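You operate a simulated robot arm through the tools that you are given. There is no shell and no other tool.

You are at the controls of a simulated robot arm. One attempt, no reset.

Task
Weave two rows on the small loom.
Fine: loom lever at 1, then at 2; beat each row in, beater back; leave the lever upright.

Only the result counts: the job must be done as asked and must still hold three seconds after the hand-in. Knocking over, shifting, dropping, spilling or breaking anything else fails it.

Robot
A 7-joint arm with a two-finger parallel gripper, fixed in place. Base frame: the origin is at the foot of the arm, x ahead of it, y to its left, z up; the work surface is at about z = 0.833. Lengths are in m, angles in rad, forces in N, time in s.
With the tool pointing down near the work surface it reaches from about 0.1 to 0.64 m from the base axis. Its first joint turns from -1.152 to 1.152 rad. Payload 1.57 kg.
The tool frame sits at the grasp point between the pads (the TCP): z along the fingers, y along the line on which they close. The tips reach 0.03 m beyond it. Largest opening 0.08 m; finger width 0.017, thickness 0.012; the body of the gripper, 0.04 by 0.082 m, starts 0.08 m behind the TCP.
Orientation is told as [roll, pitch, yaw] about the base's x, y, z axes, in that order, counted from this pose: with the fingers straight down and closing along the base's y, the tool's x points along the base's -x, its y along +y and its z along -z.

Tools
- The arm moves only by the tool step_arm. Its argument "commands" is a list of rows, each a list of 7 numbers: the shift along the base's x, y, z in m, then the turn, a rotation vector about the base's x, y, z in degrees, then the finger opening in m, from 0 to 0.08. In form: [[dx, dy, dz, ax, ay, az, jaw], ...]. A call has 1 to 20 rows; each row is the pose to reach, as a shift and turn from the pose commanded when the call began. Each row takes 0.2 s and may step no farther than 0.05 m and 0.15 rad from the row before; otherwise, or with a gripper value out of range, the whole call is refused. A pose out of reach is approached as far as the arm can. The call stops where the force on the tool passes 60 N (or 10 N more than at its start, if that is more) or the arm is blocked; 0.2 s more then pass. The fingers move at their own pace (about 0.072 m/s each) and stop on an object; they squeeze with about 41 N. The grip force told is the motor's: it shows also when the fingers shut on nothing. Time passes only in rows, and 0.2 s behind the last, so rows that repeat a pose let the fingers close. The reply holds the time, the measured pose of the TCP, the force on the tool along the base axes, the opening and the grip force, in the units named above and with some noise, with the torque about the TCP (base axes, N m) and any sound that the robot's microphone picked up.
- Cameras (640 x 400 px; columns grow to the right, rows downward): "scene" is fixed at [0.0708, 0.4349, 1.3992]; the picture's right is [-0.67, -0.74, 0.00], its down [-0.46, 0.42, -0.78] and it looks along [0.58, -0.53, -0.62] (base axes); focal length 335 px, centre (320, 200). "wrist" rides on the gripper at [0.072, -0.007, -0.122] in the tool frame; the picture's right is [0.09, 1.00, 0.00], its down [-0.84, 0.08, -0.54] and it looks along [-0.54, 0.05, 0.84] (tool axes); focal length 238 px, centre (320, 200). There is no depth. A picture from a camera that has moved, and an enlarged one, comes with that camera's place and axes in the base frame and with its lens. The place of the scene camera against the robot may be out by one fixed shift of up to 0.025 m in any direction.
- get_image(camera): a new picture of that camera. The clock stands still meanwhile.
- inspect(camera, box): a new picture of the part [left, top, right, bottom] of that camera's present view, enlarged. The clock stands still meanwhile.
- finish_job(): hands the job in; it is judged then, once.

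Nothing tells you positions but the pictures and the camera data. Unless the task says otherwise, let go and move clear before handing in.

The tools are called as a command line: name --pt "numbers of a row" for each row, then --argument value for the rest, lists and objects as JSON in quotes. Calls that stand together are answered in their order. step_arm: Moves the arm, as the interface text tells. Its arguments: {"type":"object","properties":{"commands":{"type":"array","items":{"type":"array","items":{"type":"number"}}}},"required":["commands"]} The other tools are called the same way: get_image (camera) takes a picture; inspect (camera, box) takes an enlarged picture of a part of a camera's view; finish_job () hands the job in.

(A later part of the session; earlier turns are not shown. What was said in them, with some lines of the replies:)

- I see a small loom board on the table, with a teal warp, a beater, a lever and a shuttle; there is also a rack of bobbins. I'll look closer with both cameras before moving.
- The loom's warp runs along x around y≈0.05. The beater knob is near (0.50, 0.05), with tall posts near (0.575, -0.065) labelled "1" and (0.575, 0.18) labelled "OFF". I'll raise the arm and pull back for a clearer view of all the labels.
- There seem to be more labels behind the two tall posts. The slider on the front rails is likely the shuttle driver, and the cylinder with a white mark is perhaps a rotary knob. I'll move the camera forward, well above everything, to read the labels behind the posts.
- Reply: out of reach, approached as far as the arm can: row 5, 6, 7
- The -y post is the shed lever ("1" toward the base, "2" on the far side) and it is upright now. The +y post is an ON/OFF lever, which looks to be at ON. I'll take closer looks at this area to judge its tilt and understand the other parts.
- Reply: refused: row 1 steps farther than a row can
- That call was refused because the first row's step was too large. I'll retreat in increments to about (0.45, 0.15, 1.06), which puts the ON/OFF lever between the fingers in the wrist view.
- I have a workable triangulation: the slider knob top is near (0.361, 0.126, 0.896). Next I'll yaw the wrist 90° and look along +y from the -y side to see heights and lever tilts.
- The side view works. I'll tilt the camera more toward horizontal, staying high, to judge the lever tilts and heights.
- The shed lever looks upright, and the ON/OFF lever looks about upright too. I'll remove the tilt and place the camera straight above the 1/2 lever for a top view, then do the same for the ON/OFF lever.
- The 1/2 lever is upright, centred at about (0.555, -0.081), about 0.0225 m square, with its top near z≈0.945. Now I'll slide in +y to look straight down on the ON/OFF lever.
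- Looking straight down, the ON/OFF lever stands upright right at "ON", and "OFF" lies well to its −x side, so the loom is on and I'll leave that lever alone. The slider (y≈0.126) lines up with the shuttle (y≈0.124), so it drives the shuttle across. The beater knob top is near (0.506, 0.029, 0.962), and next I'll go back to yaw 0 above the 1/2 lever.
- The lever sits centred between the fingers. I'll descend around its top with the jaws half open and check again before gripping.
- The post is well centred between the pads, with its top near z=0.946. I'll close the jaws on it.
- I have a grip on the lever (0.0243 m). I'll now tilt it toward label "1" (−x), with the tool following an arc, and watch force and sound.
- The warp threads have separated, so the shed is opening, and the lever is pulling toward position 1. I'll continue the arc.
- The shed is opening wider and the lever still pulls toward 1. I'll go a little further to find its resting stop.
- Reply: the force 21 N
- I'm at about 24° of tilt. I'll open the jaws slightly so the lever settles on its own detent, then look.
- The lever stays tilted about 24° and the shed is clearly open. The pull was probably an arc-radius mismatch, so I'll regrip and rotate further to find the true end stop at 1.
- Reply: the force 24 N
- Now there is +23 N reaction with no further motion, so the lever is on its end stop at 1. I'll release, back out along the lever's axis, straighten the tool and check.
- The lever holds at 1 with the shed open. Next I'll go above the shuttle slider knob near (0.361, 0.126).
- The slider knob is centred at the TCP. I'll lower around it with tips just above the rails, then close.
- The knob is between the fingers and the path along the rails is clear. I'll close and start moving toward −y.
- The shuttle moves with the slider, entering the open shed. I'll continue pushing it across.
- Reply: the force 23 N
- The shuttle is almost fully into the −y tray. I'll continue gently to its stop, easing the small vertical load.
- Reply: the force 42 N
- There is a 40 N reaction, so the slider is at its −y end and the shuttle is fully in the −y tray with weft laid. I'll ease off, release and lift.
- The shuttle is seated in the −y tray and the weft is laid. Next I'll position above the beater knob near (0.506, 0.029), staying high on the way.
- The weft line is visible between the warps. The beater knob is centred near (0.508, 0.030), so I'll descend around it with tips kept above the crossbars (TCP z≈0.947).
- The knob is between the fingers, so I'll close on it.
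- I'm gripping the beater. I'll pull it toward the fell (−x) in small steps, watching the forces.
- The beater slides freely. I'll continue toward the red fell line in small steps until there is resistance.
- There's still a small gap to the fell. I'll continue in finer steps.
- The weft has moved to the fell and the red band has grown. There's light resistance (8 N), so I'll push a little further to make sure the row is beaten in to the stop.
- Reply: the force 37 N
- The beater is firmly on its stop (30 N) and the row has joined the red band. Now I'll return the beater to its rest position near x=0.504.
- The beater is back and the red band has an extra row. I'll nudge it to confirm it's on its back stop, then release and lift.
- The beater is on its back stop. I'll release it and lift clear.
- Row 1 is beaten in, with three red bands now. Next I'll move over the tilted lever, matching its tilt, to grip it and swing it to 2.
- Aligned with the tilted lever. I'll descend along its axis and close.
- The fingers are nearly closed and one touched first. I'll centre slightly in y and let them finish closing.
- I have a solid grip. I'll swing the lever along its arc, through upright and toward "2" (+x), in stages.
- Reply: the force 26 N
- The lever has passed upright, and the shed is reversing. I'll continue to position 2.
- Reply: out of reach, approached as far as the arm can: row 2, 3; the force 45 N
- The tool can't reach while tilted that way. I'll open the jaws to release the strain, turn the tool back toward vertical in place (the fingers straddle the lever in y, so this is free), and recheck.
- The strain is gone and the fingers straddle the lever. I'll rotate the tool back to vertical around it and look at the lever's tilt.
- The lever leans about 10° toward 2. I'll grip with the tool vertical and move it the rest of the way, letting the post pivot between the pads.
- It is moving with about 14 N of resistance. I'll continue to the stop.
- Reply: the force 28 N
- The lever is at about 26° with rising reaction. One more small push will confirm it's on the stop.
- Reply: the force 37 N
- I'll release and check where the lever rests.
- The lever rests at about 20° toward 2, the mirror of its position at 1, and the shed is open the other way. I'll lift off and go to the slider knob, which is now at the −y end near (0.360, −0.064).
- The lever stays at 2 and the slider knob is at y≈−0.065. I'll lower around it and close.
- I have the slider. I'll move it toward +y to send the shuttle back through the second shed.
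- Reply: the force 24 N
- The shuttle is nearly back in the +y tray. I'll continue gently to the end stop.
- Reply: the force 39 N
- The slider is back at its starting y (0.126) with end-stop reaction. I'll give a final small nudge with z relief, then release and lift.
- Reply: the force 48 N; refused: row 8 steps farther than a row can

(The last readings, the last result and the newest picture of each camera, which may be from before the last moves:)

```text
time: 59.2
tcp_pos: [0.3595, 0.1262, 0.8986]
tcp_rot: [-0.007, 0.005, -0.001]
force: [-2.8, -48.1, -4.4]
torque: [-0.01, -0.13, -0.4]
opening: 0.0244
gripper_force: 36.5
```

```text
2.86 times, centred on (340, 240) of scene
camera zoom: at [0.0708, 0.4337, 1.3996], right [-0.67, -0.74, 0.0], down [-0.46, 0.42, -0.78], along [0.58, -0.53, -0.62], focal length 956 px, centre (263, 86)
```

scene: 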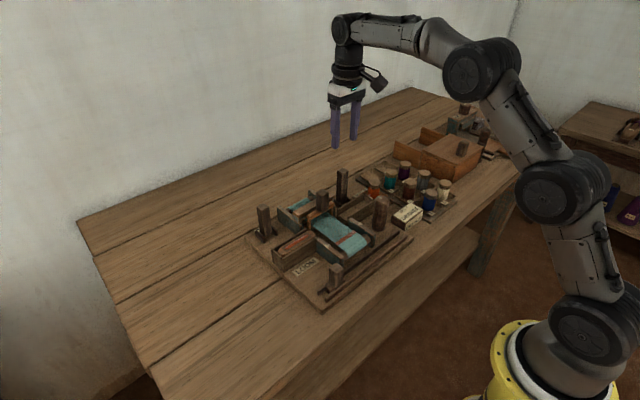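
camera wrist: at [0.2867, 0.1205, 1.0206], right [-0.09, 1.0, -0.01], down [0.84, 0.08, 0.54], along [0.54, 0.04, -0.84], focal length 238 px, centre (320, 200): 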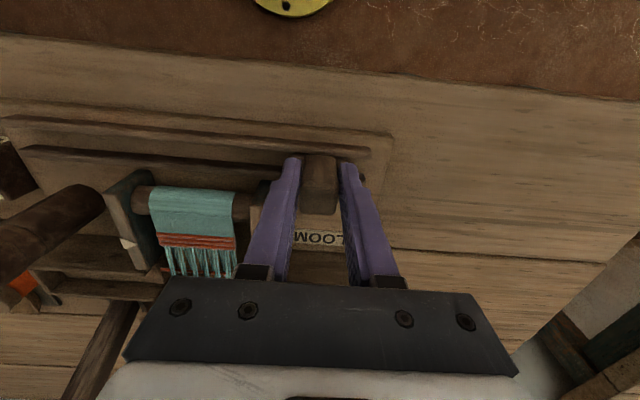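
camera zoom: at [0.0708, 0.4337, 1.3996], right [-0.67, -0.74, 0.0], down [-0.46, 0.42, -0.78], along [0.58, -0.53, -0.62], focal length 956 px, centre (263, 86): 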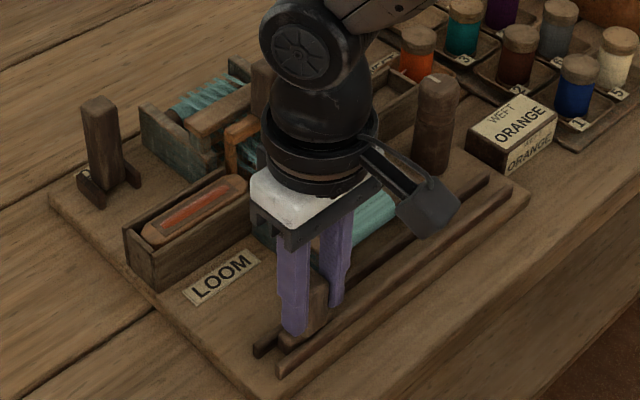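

That call was refused because one row stepped too far. The slider is firmly at the +y stop and the shuttle is home; I'll retry with smaller steps.

step_arm --pt "0 -0.004 0 0 0 0 0.01" --pt "0 -0.0055 0 0 0 0 0.03" --pt "0 -0.0055 0 0 0 0 0.045" --pt "0 -0.0055 0 0 0 0 0.05" --pt "0 -0.0055 0.03 0 0 0 0.05" --pt "0 -0.0055 0.07 0 0 0 0.05" --pt "0 -0.0055 0.11 0 0 0 0.05" --pt "0.02 -0.015 0.145 0 0 0 0.05" --pt "0.055 -0.035 0.155 0 0 0 0.05" --pt "0.09 -0.06 0.155 0 0 0 0.05" --pt "0.12 -0.08 0.155 0 0 0 0.05" --pt "0.145 -0.1 0.155 0 0 0 0.05" --pt "0.145 -0.1 0.155 0 0 0 0.05"

get_image --camera "wrist"

inspect --camera "wrist" --box '[240, 50, 400, 180]'

inspect --camera "scene" --box '[240, 170, 440, 310]'

```text
time: 62.0
tcp_pos: [0.5066, 0.0278, 1.0528]
tcp_rot: [0.0, 0.0, 0.001]
force: [-0.3, 0.0, -0.6]
torque: [-0.02, -0.03, 0.03]
opening: 0.05
gripper_force: 0.1
```

```text
taken
camera wrist: at [0.4334, 0.0218, 1.1738], right [-0.09, 1.0, 0.0], down [0.84, 0.08, 0.54], along [0.54, 0.05, -0.84], focal length 238 px, centre (320, 200)
```

wrist: 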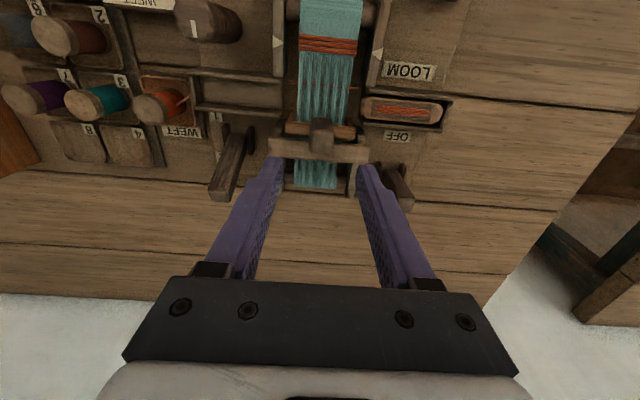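

```text
3.08 times, centred on (320, 115) of wrist
camera zoom: at [0.4334, 0.0218, 1.1738], right [-0.09, 1.0, 0.0], down [0.84, 0.08, 0.54], along [0.54, 0.05, -0.84], focal length 733 px, centre (320, 462)
```

zoom: 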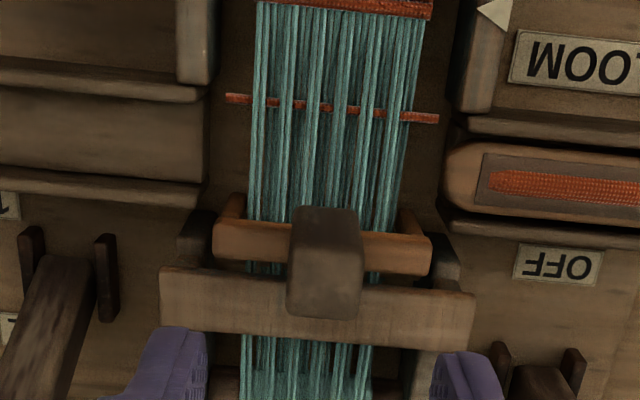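

```text
2.86 times, centred on (340, 240) of scene
camera zoom: at [0.0709, 0.4349, 1.3992], right [-0.67, -0.74, 0.0], down [-0.46, 0.42, -0.78], along [0.58, -0.53, -0.62], focal length 956 px, centre (263, 86)
```

zoom: 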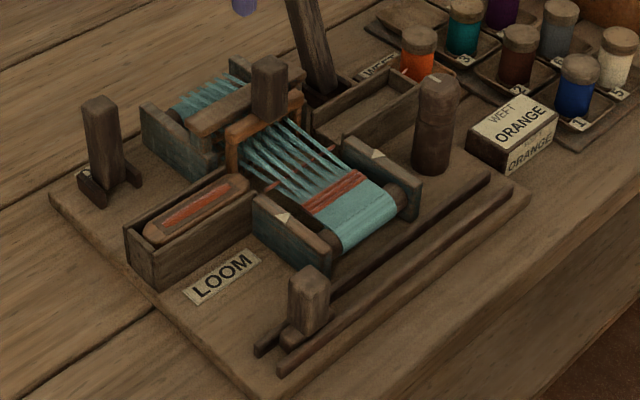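

The second weft is laid in the opposite shed. Next I'll lower onto the beater knob and close.

step_arm --pt "-0.002 0.0025 -0.035 0 0 0 0.05" --pt "-0.002 0.0025 -0.07 0 0 0 0.05" --pt "-0.002 0.0025 -0.09 0 0 0 0.05" --pt "-0.002 0.0025 -0.105 0 0 0 0.05" --pt "-0.002 0.0025 -0.105 0 0 0 0.05" --pt "-0.002 0.0025 -0.105 0 0 0 0.03" --pt "-0.002 0.0025 -0.105 0 0 0 0.01" --pt "-0.002 0.0025 -0.105 0 0 0 0.01" --pt "-0.002 0.0025 -0.105 0 0 0 0.01"

get_image --camera "wrist"

```text
time: 64.0
tcp_pos: [0.5026, 0.0298, 0.9472]
tcp_rot: [-0.004, -0.001, -0.002]
force: [0.6, -25.8, -2.6]
torque: [0.8, -0.16, -0.26]
opening: 0.0247
gripper_force: 36.2
```

```text
taken
camera wrist: at [0.4296, 0.024, 1.0688], right [-0.09, 1.0, 0.0], down [0.84, 0.08, 0.54], along [0.54, 0.05, -0.84], focal length 238 px, centre (320, 200)
```

wrist: 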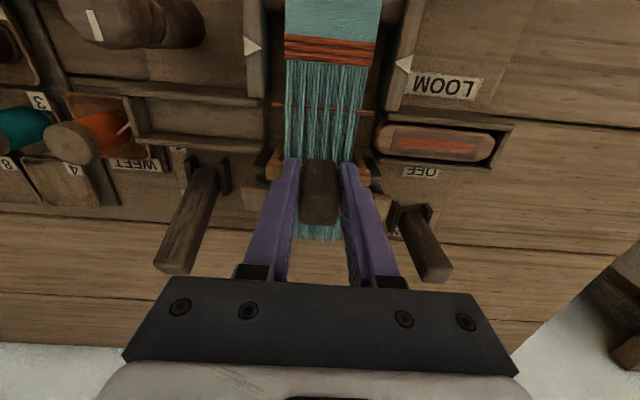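

I'm gripped on the beater. I'll beat the second row in toward −x, relieving the sideways load.

step_arm --pt "-0.008 -0.002 0 0 0 0 0.01" --pt "-0.018 -0.002 0 0 0 0 0.01" --pt "-0.028 -0.002 0 0 0 0 0.01" --pt "-0.038 -0.002 0 0 0 0 0.01" --pt "-0.048 -0.002 0 0 0 0 0.01" --pt "-0.058 -0.002 0 0 0 0 0.01" --pt "-0.066 -0.002 0 0 0 0 0.01" --pt "-0.072 -0.002 0 0 0 0 0.01"

inspect --camera "wrist" --box '[240, 50, 400, 180]'

```text
time: 65.8
tcp_pos: [0.4343, 0.0314, 0.9489]
tcp_rot: [-0.002, -0.009, 0.0]
force: [24.9, -21.4, -25.6]
torque: [0.78, 0.1, -0.09]
opening: 0.0249
gripper_force: 36.7
```

```text
3.08 times, centred on (320, 115) of wrist
camera zoom: at [0.3602, 0.0235, 1.0691], right [-0.09, 1.0, 0.0], down [0.83, 0.08, 0.55], along [0.55, 0.05, -0.84], focal length 733 px, centre (320, 462)
```

zoom: 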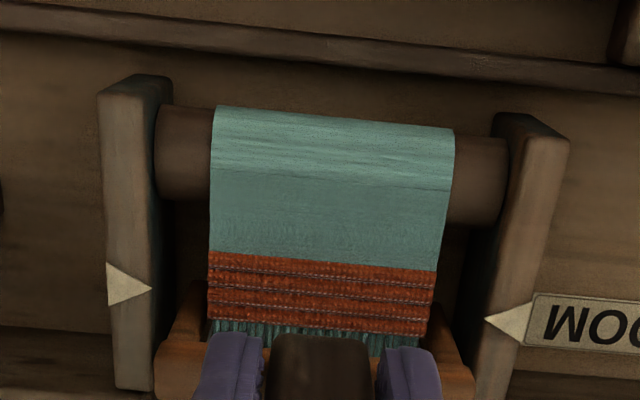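

Four bands now and the beater is pressing at 25 N against the new fell. One slightly firmer press, then I'll return the beater.

step_arm --pt "-0.002 0.0 0 0 0 0 0.01" --pt "-0.002 0.0 0 0 0 0 0.01"

inspect --camera "scene" --box '[280, 170, 400, 270]'

```text
time: 66.4
tcp_pos: [0.4282, 0.0301, 0.9507]
tcp_rot: [-0.002, -0.004, 0.002]
force: [6.0, -19.2, -0.8]
torque: [0.01, 0.38, -0.16]
opening: 0.0214
gripper_force: 34.1
```

```text
4.00 times, centred on (340, 220) of scene
camera zoom: at [0.071, 0.4344, 1.3994], right [-0.67, -0.74, 0.0], down [-0.46, 0.42, -0.78], along [0.58, -0.53, -0.62], focal length 1339 px, centre (240, 120)
```

zoom: 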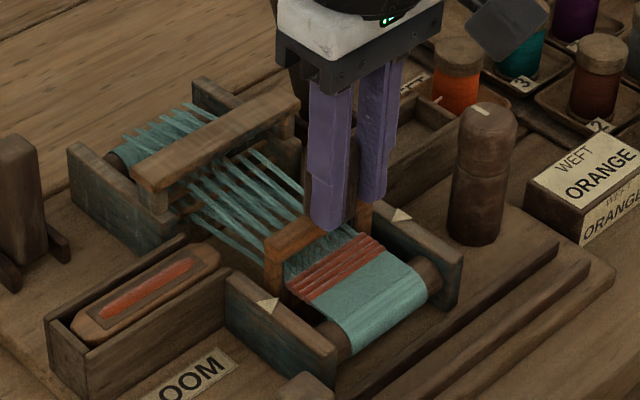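

The pads slipped toward the knob's front edge (opening 0.021). I'll open, recentre on the knob and regrip before pulling it back.

step_arm --pt "0 -0.001 0 0 0 0 0.03" --pt "0 -0.001 0 0 0 0 0.05" --pt "0.005 -0.001 0 0 0 0 0.05" --pt "0.01 -0.001 0 0 0 0 0.05" --pt "0.01 -0.001 0 0 0 0 0.05"

get_image --camera "wrist"

inspect --camera "wrist" --box '[240, 80, 400, 240]'

inspect --camera "scene" --box '[280, 170, 400, 270]'

```text
time: 67.6
tcp_pos: [0.4399, 0.0307, 0.9486]
tcp_rot: [0.001, 0.001, 0.0]
force: [0.3, -0.2, 0.2]
torque: [-0.01, 0.02, 0.0]
opening: 0.0499
gripper_force: 0.1
```

```text
taken
camera wrist: at [0.3666, 0.0234, 1.0703], right [-0.09, 1.0, 0.0], down [0.84, 0.08, 0.54], along [0.54, 0.05, -0.84], focal length 238 px, centre (320, 200)
```

wrist: 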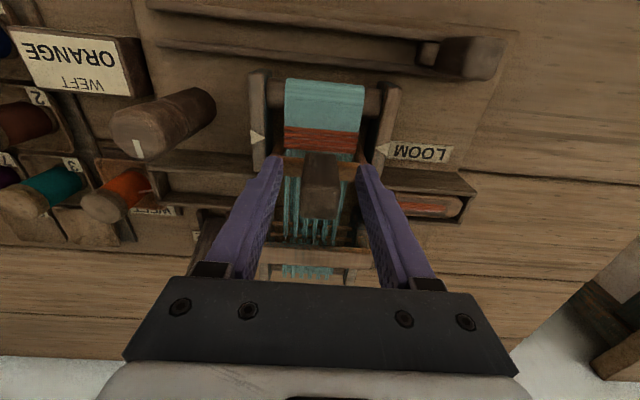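

```text
2.50 times, centred on (320, 160) of wrist
camera zoom: at [0.3666, 0.0234, 1.0703], right [-0.09, 1.0, 0.0], down [0.84, 0.08, 0.54], along [0.54, 0.05, -0.84], focal length 596 px, centre (320, 300)
```

zoom: 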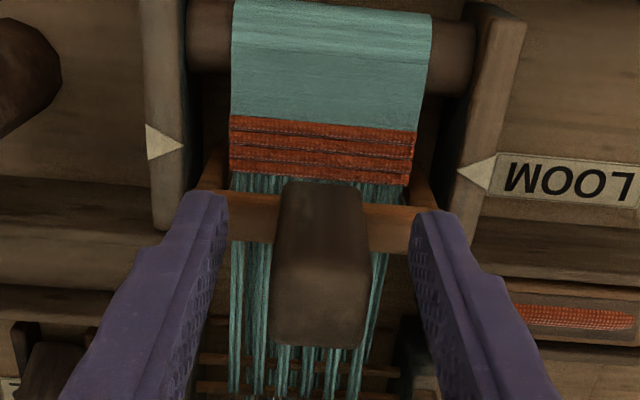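

```text
4.00 times, centred on (340, 220) of scene
camera zoom: at [0.0708, 0.4349, 1.3992], right [-0.67, -0.74, 0.0], down [-0.46, 0.42, -0.78], along [0.58, -0.53, -0.62], focal length 1339 px, centre (240, 120)
```

zoom: 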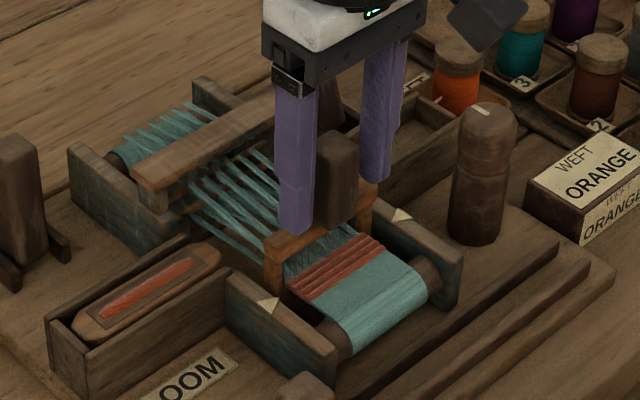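

Four red rows are visible. I'll regrip centred, press once more to make sure the row is fully in, then pull back.

step_arm --pt "0 -0.001 0 0 0 0 0.03" --pt "0 -0.001 0 0 0 0 0.01" --pt "0 -0.001 0 0 0 0 0.01" --pt "-0.003 -0.001 0 0 0 0 0.01" --pt "-0.006 -0.001 0 0 0 0 0.01"

inspect --camera "wrist" --box '[240, 50, 400, 180]'

```text
time: 68.8
tcp_pos: [0.4366, 0.031, 0.9482]
tcp_rot: [0.002, -0.014, 0.002]
force: [33.3, 21.5, -13.0]
torque: [-0.71, 0.05, -0.06]
opening: 0.0249
gripper_force: 36.5
```

```text
3.08 times, centred on (320, 115) of wrist
camera zoom: at [0.363, 0.0232, 1.0694], right [-0.09, 1.0, 0.0], down [0.83, 0.08, 0.55], along [0.55, 0.05, -0.83], focal length 733 px, centre (320, 462)
```

zoom: 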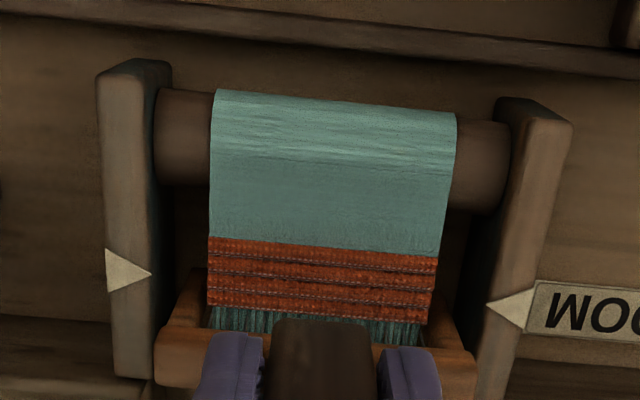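

Pressed at 33 N with no further travel, so row 2 is in. Now the beater goes back.

step_arm --pt "0.006 -0.001 0 0 0 0 0.01" --pt "0.016 -0.001 0 0 0 0 0.01" --pt "0.028 -0.001 0 0 0 0 0.01" --pt "0.04 -0.001 0 0 0 0 0.01" --pt "0.052 -0.001 0 0 0 0 0.01" --pt "0.062 -0.001 0 0 0 0 0.01" --pt "0.068 -0.001 0 0 0 0 0.01" --pt "0.073 -0.001 0 0 0 0 0.01" --pt "0.075 -0.001 0 0 0 0 0.01"

inspect --camera "scene" --box '[260, 160, 420, 270]'

```text
time: 70.8
tcp_pos: [0.5057, 0.0298, 0.9495]
tcp_rot: [0.002, 0.006, 0.003]
force: [-19.9, 24.2, 21.5]
torque: [-0.61, -0.32, 0.29]
opening: 0.0245
gripper_force: 36.7
```

```text
3.64 times, centred on (340, 215) of scene
camera zoom: at [0.0699, 0.4356, 1.399], right [-0.67, -0.74, 0.0], down [-0.46, 0.42, -0.78], along [0.58, -0.53, -0.62], focal length 1217 px, centre (247, 146)
```

zoom: 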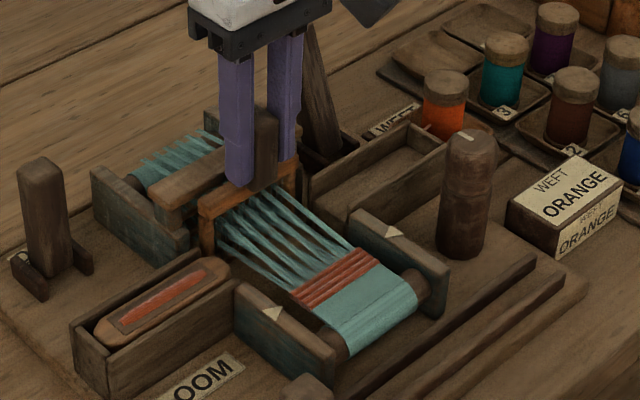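

The beater is on its back stop and both rows are in. I'll release and lift, then move toward the lever.

step_arm --pt "-0.002 -0.002 0 0 0 0 0.01" --pt "-0.002 -0.002 0 0 0 0 0.03" --pt "-0.002 -0.002 0 0 0 0 0.05" --pt "-0.002 -0.002 0 0 0 0 0.05" --pt "-0.002 -0.002 0.04 0 0 0 0.05" --pt "-0.002 -0.002 0.085 0 0 0 0.05" --pt "0.015 -0.04 0.09 0 0 0 0.05" --pt "0.035 -0.08 0.09 0 0 0 0.05" --pt "0.055 -0.112 0.085 0 0 0 0.05" --pt "0.06 -0.112 0.075 0 0 0 0.05" --pt "0.06 -0.112 0.075 0 0 0 0.05"

get_image --camera "wrist"

inspect --camera "scene" --box '[250, 150, 410, 260]'

```text
time: 73.2
tcp_pos: [0.5689, -0.082, 1.0243]
tcp_rot: [0.0, 0.001, 0.001]
force: [-0.8, 0.0, 0.1]
torque: [0.03, 0.0, -0.03]
opening: 0.0497
gripper_force: 0.0
```

```text
taken
camera wrist: at [0.4963, -0.0882, 1.1452], right [-0.09, 1.0, 0.0], down [0.84, 0.08, 0.54], along [0.54, 0.05, -0.84], focal length 238 px, centre (320, 200)
```

wrist: 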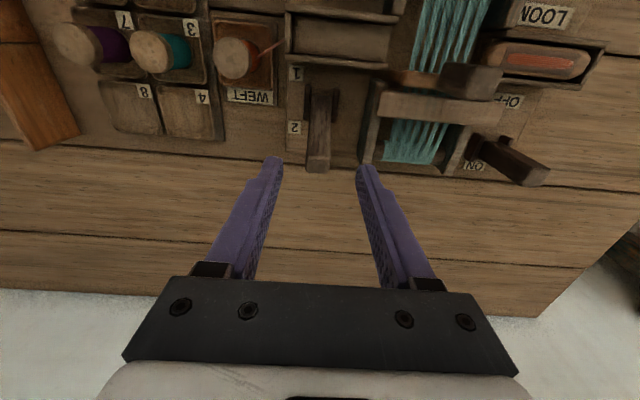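

```text
3.64 times, centred on (330, 205) of scene
camera zoom: at [0.0709, 0.4349, 1.3992], right [-0.67, -0.74, 0.0], down [-0.46, 0.42, -0.78], along [0.58, -0.53, -0.62], focal length 1217 px, centre (284, 182)
```

zoom: 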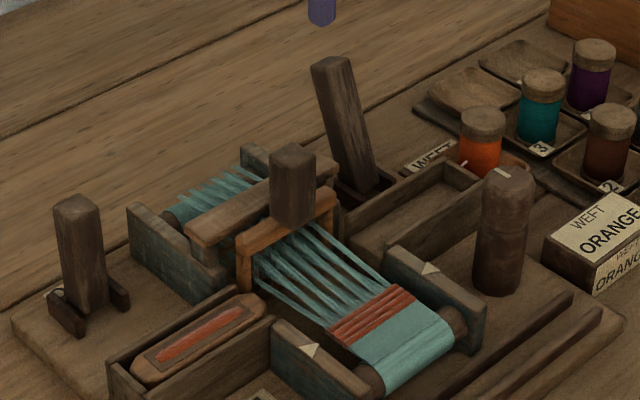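

The beater is back and free, with four red rows showing. I'll descend around the tilted lever and grip it with the tool vertical.

step_arm --pt "0.004 0 -0.03 0 0 0 0.05" --pt "0.01 0 -0.06 0 0 0 0.05" --pt "0.015 0 -0.085 0 0 0 0.05" --pt "0.017 0 -0.099 0 0 0 0.05" --pt "0.017 0 -0.099 0 0 0 0.05"

get_image --camera "wrist"

```text
time: 74.4
tcp_pos: [0.5843, -0.0836, 0.924]
tcp_rot: [0.001, 0.001, 0.001]
force: [0.5, 0.0, -0.4]
torque: [0.0, 0.01, -0.02]
opening: 0.0499
gripper_force: 0.1
```

```text
taken
camera wrist: at [0.511, -0.0899, 1.0456], right [-0.09, 1.0, 0.0], down [0.84, 0.08, 0.54], along [0.54, 0.05, -0.84], focal length 238 px, centre (320, 200)
```

wrist: 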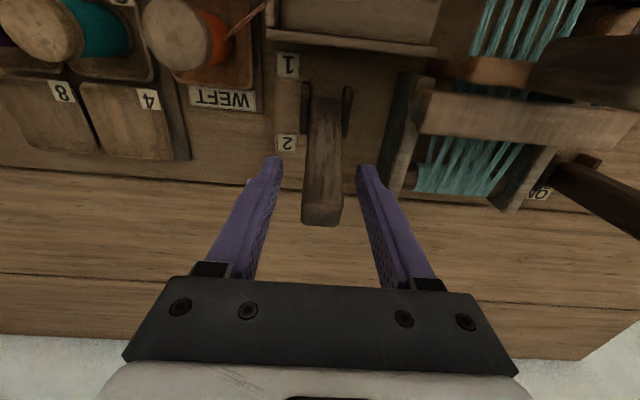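

Good alignment. I'll close, then rotate the lever back to upright, with the tool turning along with it (toward −x, which stays within reach).

step_arm --pt "0 0.001 0 0 0 0 0.03" --pt "0 0.001 0 0 0 0 0.01" --pt "0 0.001 0 0 0 0 0.01" --pt "0 0.001 0 0 0 0 0.01" --pt "-0.007 0.001 0.0022 0 -5 0 0.01" --pt "-0.0144 0.001 0.0038 0 -10 0 0.01"

inspect --camera "scene" --box '[310, 155, 380, 215]'

```text
time: 75.8
tcp_pos: [0.5712, -0.082, 0.927]
tcp_rot: [0.0, -0.175, 0.002]
force: [-0.7, 10.7, 0.4]
torque: [-0.8, 0.04, 0.16]
opening: 0.0239
gripper_force: 36.3
```

```text
6.67 times, centred on (345, 185) of scene
camera zoom: at [0.0708, 0.4353, 1.3991], right [-0.67, -0.74, 0.0], down [-0.46, 0.42, -0.78], along [0.58, -0.53, -0.62], focal length 2232 px, centre (153, 300)
```

zoom: 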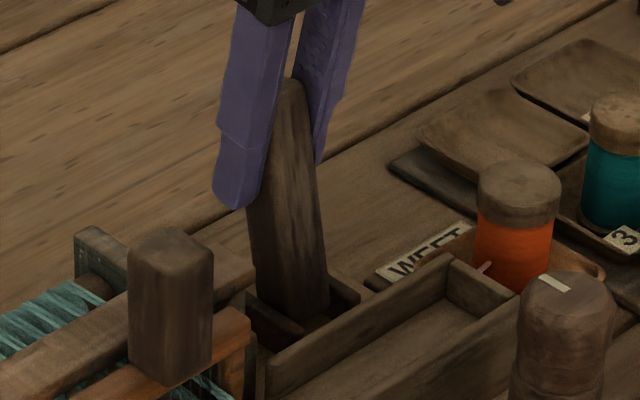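

The forces are near zero, so the arc is well matched. I'll finish the last ~10° to upright.

step_arm --pt "-0.0075 0 0.001 0 -5 0 0.01" --pt "-0.0151 0 0.0013 0 -9.8 0 0.01" --pt "-0.0151 0 0.0013 0 -9.8 0 0.01"

inspect --camera "scene" --box '[310, 155, 380, 215]'

inspect --camera "scene" --box '[250, 150, 410, 260]'

```text
time: 76.6
tcp_pos: [0.5548, -0.082, 0.9288]
tcp_rot: [-0.001, -0.346, 0.0]
force: [5.1, 11.9, -3.9]
torque: [-0.63, -0.56, -0.03]
opening: 0.0242
gripper_force: 35.7
```

```text
6.67 times, centred on (345, 185) of scene
camera zoom: at [0.071, 0.4352, 1.3991], right [-0.67, -0.74, 0.0], down [-0.46, 0.42, -0.78], along [0.58, -0.53, -0.62], focal length 2232 px, centre (153, 300)
```

zoom: 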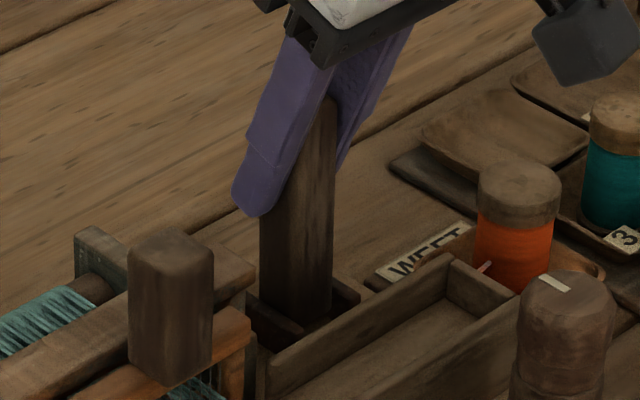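

```text
3.64 times, centred on (330, 205) of scene
camera zoom: at [0.071, 0.4352, 1.3991], right [-0.67, -0.74, 0.0], down [-0.46, 0.42, -0.78], along [0.58, -0.53, -0.62], focal length 1217 px, centre (284, 182)
```

zoom: 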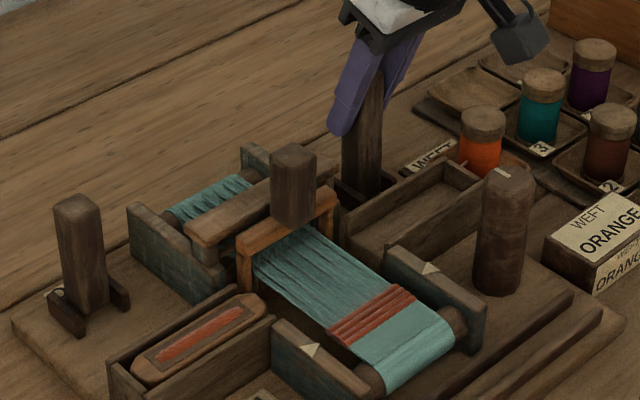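

The lever looks upright and the warp has gone flat. I'll release gently, back out along the tool axis and straighten the tool.

step_arm --pt "0 0.001 0 0 0 0 0.03" --pt "0 0.001 0 0 0 0 0.05" --pt "0 0.001 0 0 0 0 0.055" --pt "-0.013 0.001 0.036 0 0 0 0.055" --pt "-0.026 0.001 0.075 0 0 0 0.055" --pt "-0.026 0.001 0.1 0 7 0 0.055" --pt "-0.026 0.001 0.11 0 14 0 0.055" --pt "-0.02 0.001 0.11 0 19.8 0 0.055" --pt "-0.02 0.001 0.11 0 19.8 0 0.055"

get_image --camera "wrist"

inspect --camera "scene" --box '[310, 155, 380, 215]'

inspect --camera "scene" --box '[230, 150, 430, 310]'

```text
time: 78.6
tcp_pos: [0.5354, -0.0819, 1.0404]
tcp_rot: [0.001, 0.003, 0.0]
force: [0.0, 0.1, 0.1]
torque: [-0.01, 0.0, 0.0]
opening: 0.0547
gripper_force: 0.0
```

```text
taken
camera wrist: at [0.4633, -0.089, 1.1616], right [-0.09, 1.0, 0.0], down [0.84, 0.08, 0.54], along [0.54, 0.05, -0.84], focal length 238 px, centre (320, 200)
```

wrist: 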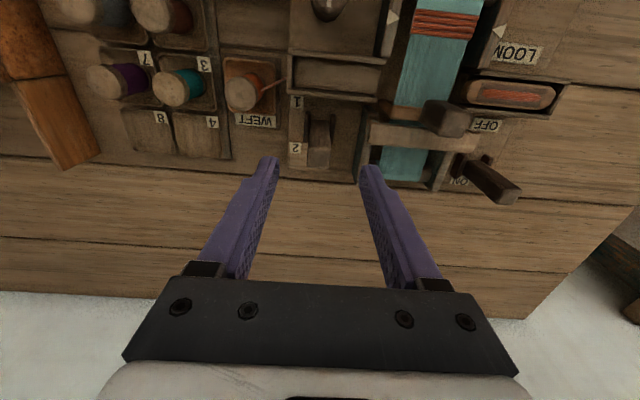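

```text
6.67 times, centred on (345, 185) of scene
camera zoom: at [0.0708, 0.4349, 1.3992], right [-0.67, -0.74, 0.0], down [-0.46, 0.42, -0.78], along [0.58, -0.53, -0.62], focal length 2232 px, centre (153, 300)
```

zoom: 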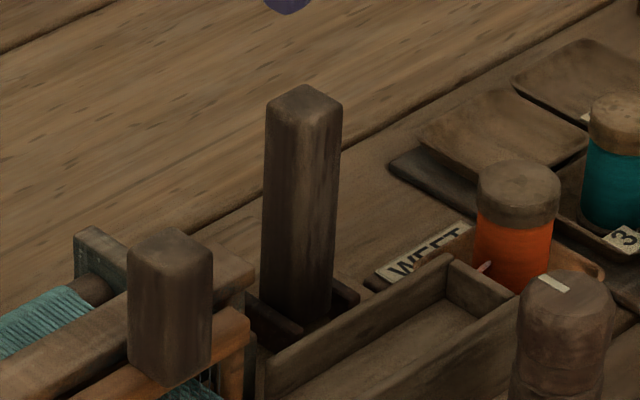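

```text
2.50 times, centred on (330, 230) of scene
camera zoom: at [0.0708, 0.4349, 1.3992], right [-0.67, -0.74, 0.0], down [-0.46, 0.42, -0.78], along [0.58, -0.53, -0.62], focal length 837 px, centre (295, 125)
```

zoom: 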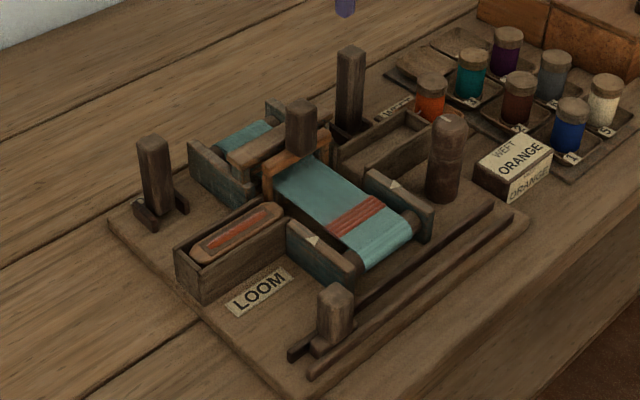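

Everything looks as it did at the start, except the band now has four red rows. I'll compare the lever and beater against the initial pictures using the same crops.

inspect --camera "scene" --box '[320, 160, 400, 220]'

inspect --camera "scene" --box '[250, 190, 330, 250]'

get_image --camera "scene"

```text
6.67 times, centred on (360, 190) of scene
camera zoom: at [0.0708, 0.4349, 1.3992], right [-0.67, -0.74, 0.0], down [-0.46, 0.42, -0.78], along [0.58, -0.53, -0.62], focal length 2232 px, centre (53, 267)
```

zoom: 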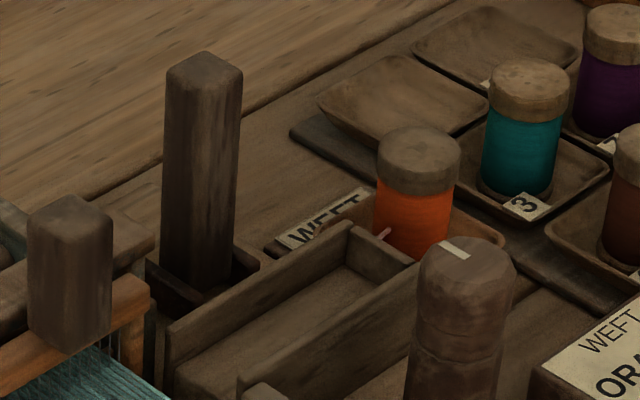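

```text
6.67 times, centred on (290, 220) of scene
camera zoom: at [0.0708, 0.4349, 1.3992], right [-0.67, -0.74, 0.0], down [-0.46, 0.42, -0.78], along [0.58, -0.53, -0.62], focal length 2232 px, centre (520, 67)
```

zoom: 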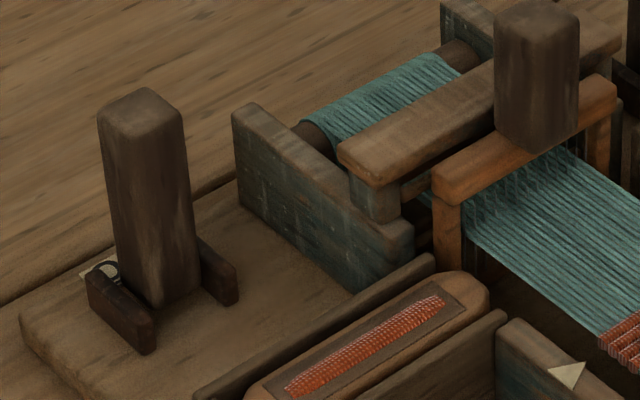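

```text
taken
```

scene: 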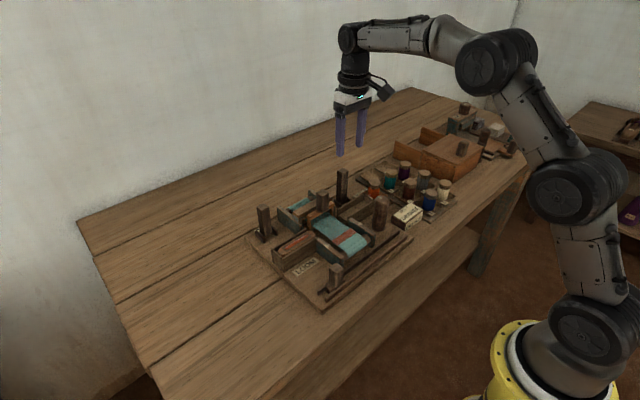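

The lever, beater, shuttle and slider match their starting positions, with two new rows woven in and nothing else disturbed. I'll lift further clear, take a last look and hand in.

step_arm --pt "-0.02 0 0.04 0 0 0 0.055" --pt "-0.05 0 0.07 0 0 0 0.055" --pt "-0.08 0 0.09 0 0 0 0.055" --pt "-0.08 0 0.09 0 0 0 0.055"

inspect --camera "scene" --box '[230, 150, 430, 310]'

```text
time: 79.6
tcp_pos: [0.4548, -0.0838, 1.1295]
tcp_rot: [0.0, 0.0, 0.001]
force: [-0.4, -0.5, -0.3]
torque: [-0.02, 0.02, 0.01]
opening: 0.055
gripper_force: 0.0
```

```text
2.50 times, centred on (330, 230) of scene
camera zoom: at [0.0708, 0.4349, 1.3992], right [-0.67, -0.74, 0.0], down [-0.46, 0.42, -0.78], along [0.58, -0.53, -0.62], focal length 837 px, centre (295, 125)
```

zoom: 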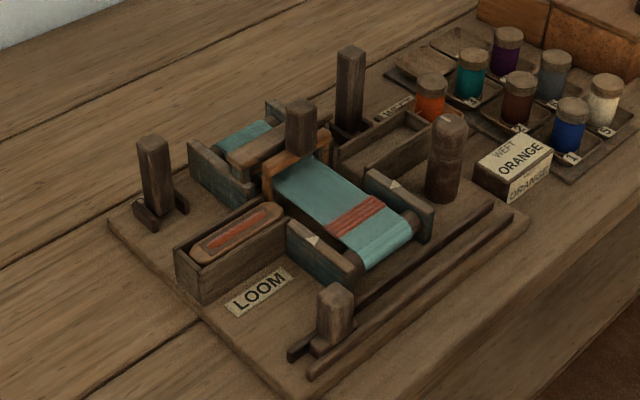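

The final state holds: two new rows are beaten in, the beater is back, the lever is upright and the arm is clear. Handing in.

finish_job

```text
The job is handed in.
```

I wove two rows on the loom and handed the job in. The red band now shows four rows, up from two at the start.

- **Row 1:** I set the lever at 1, sent the shuttle across with the front slider, beat the row in to about 30 N, and returned the beater to its back stop.
- **Row 2:** I set the lever at 2, sent the shuttle back and beat the row in to about 33 N. The gripper slipped on the beater knob once, so I regripped and pressed again. The beater is back on its stop.
- **Final state:** The lever is upright, and the shuttle and slider are back where they started. In the last pictures nothing else on the table looks disturbed.

I left the ON/OFF lever at ON and did not touch the round knob with the white mark. Nothing in the task mentioned either one.
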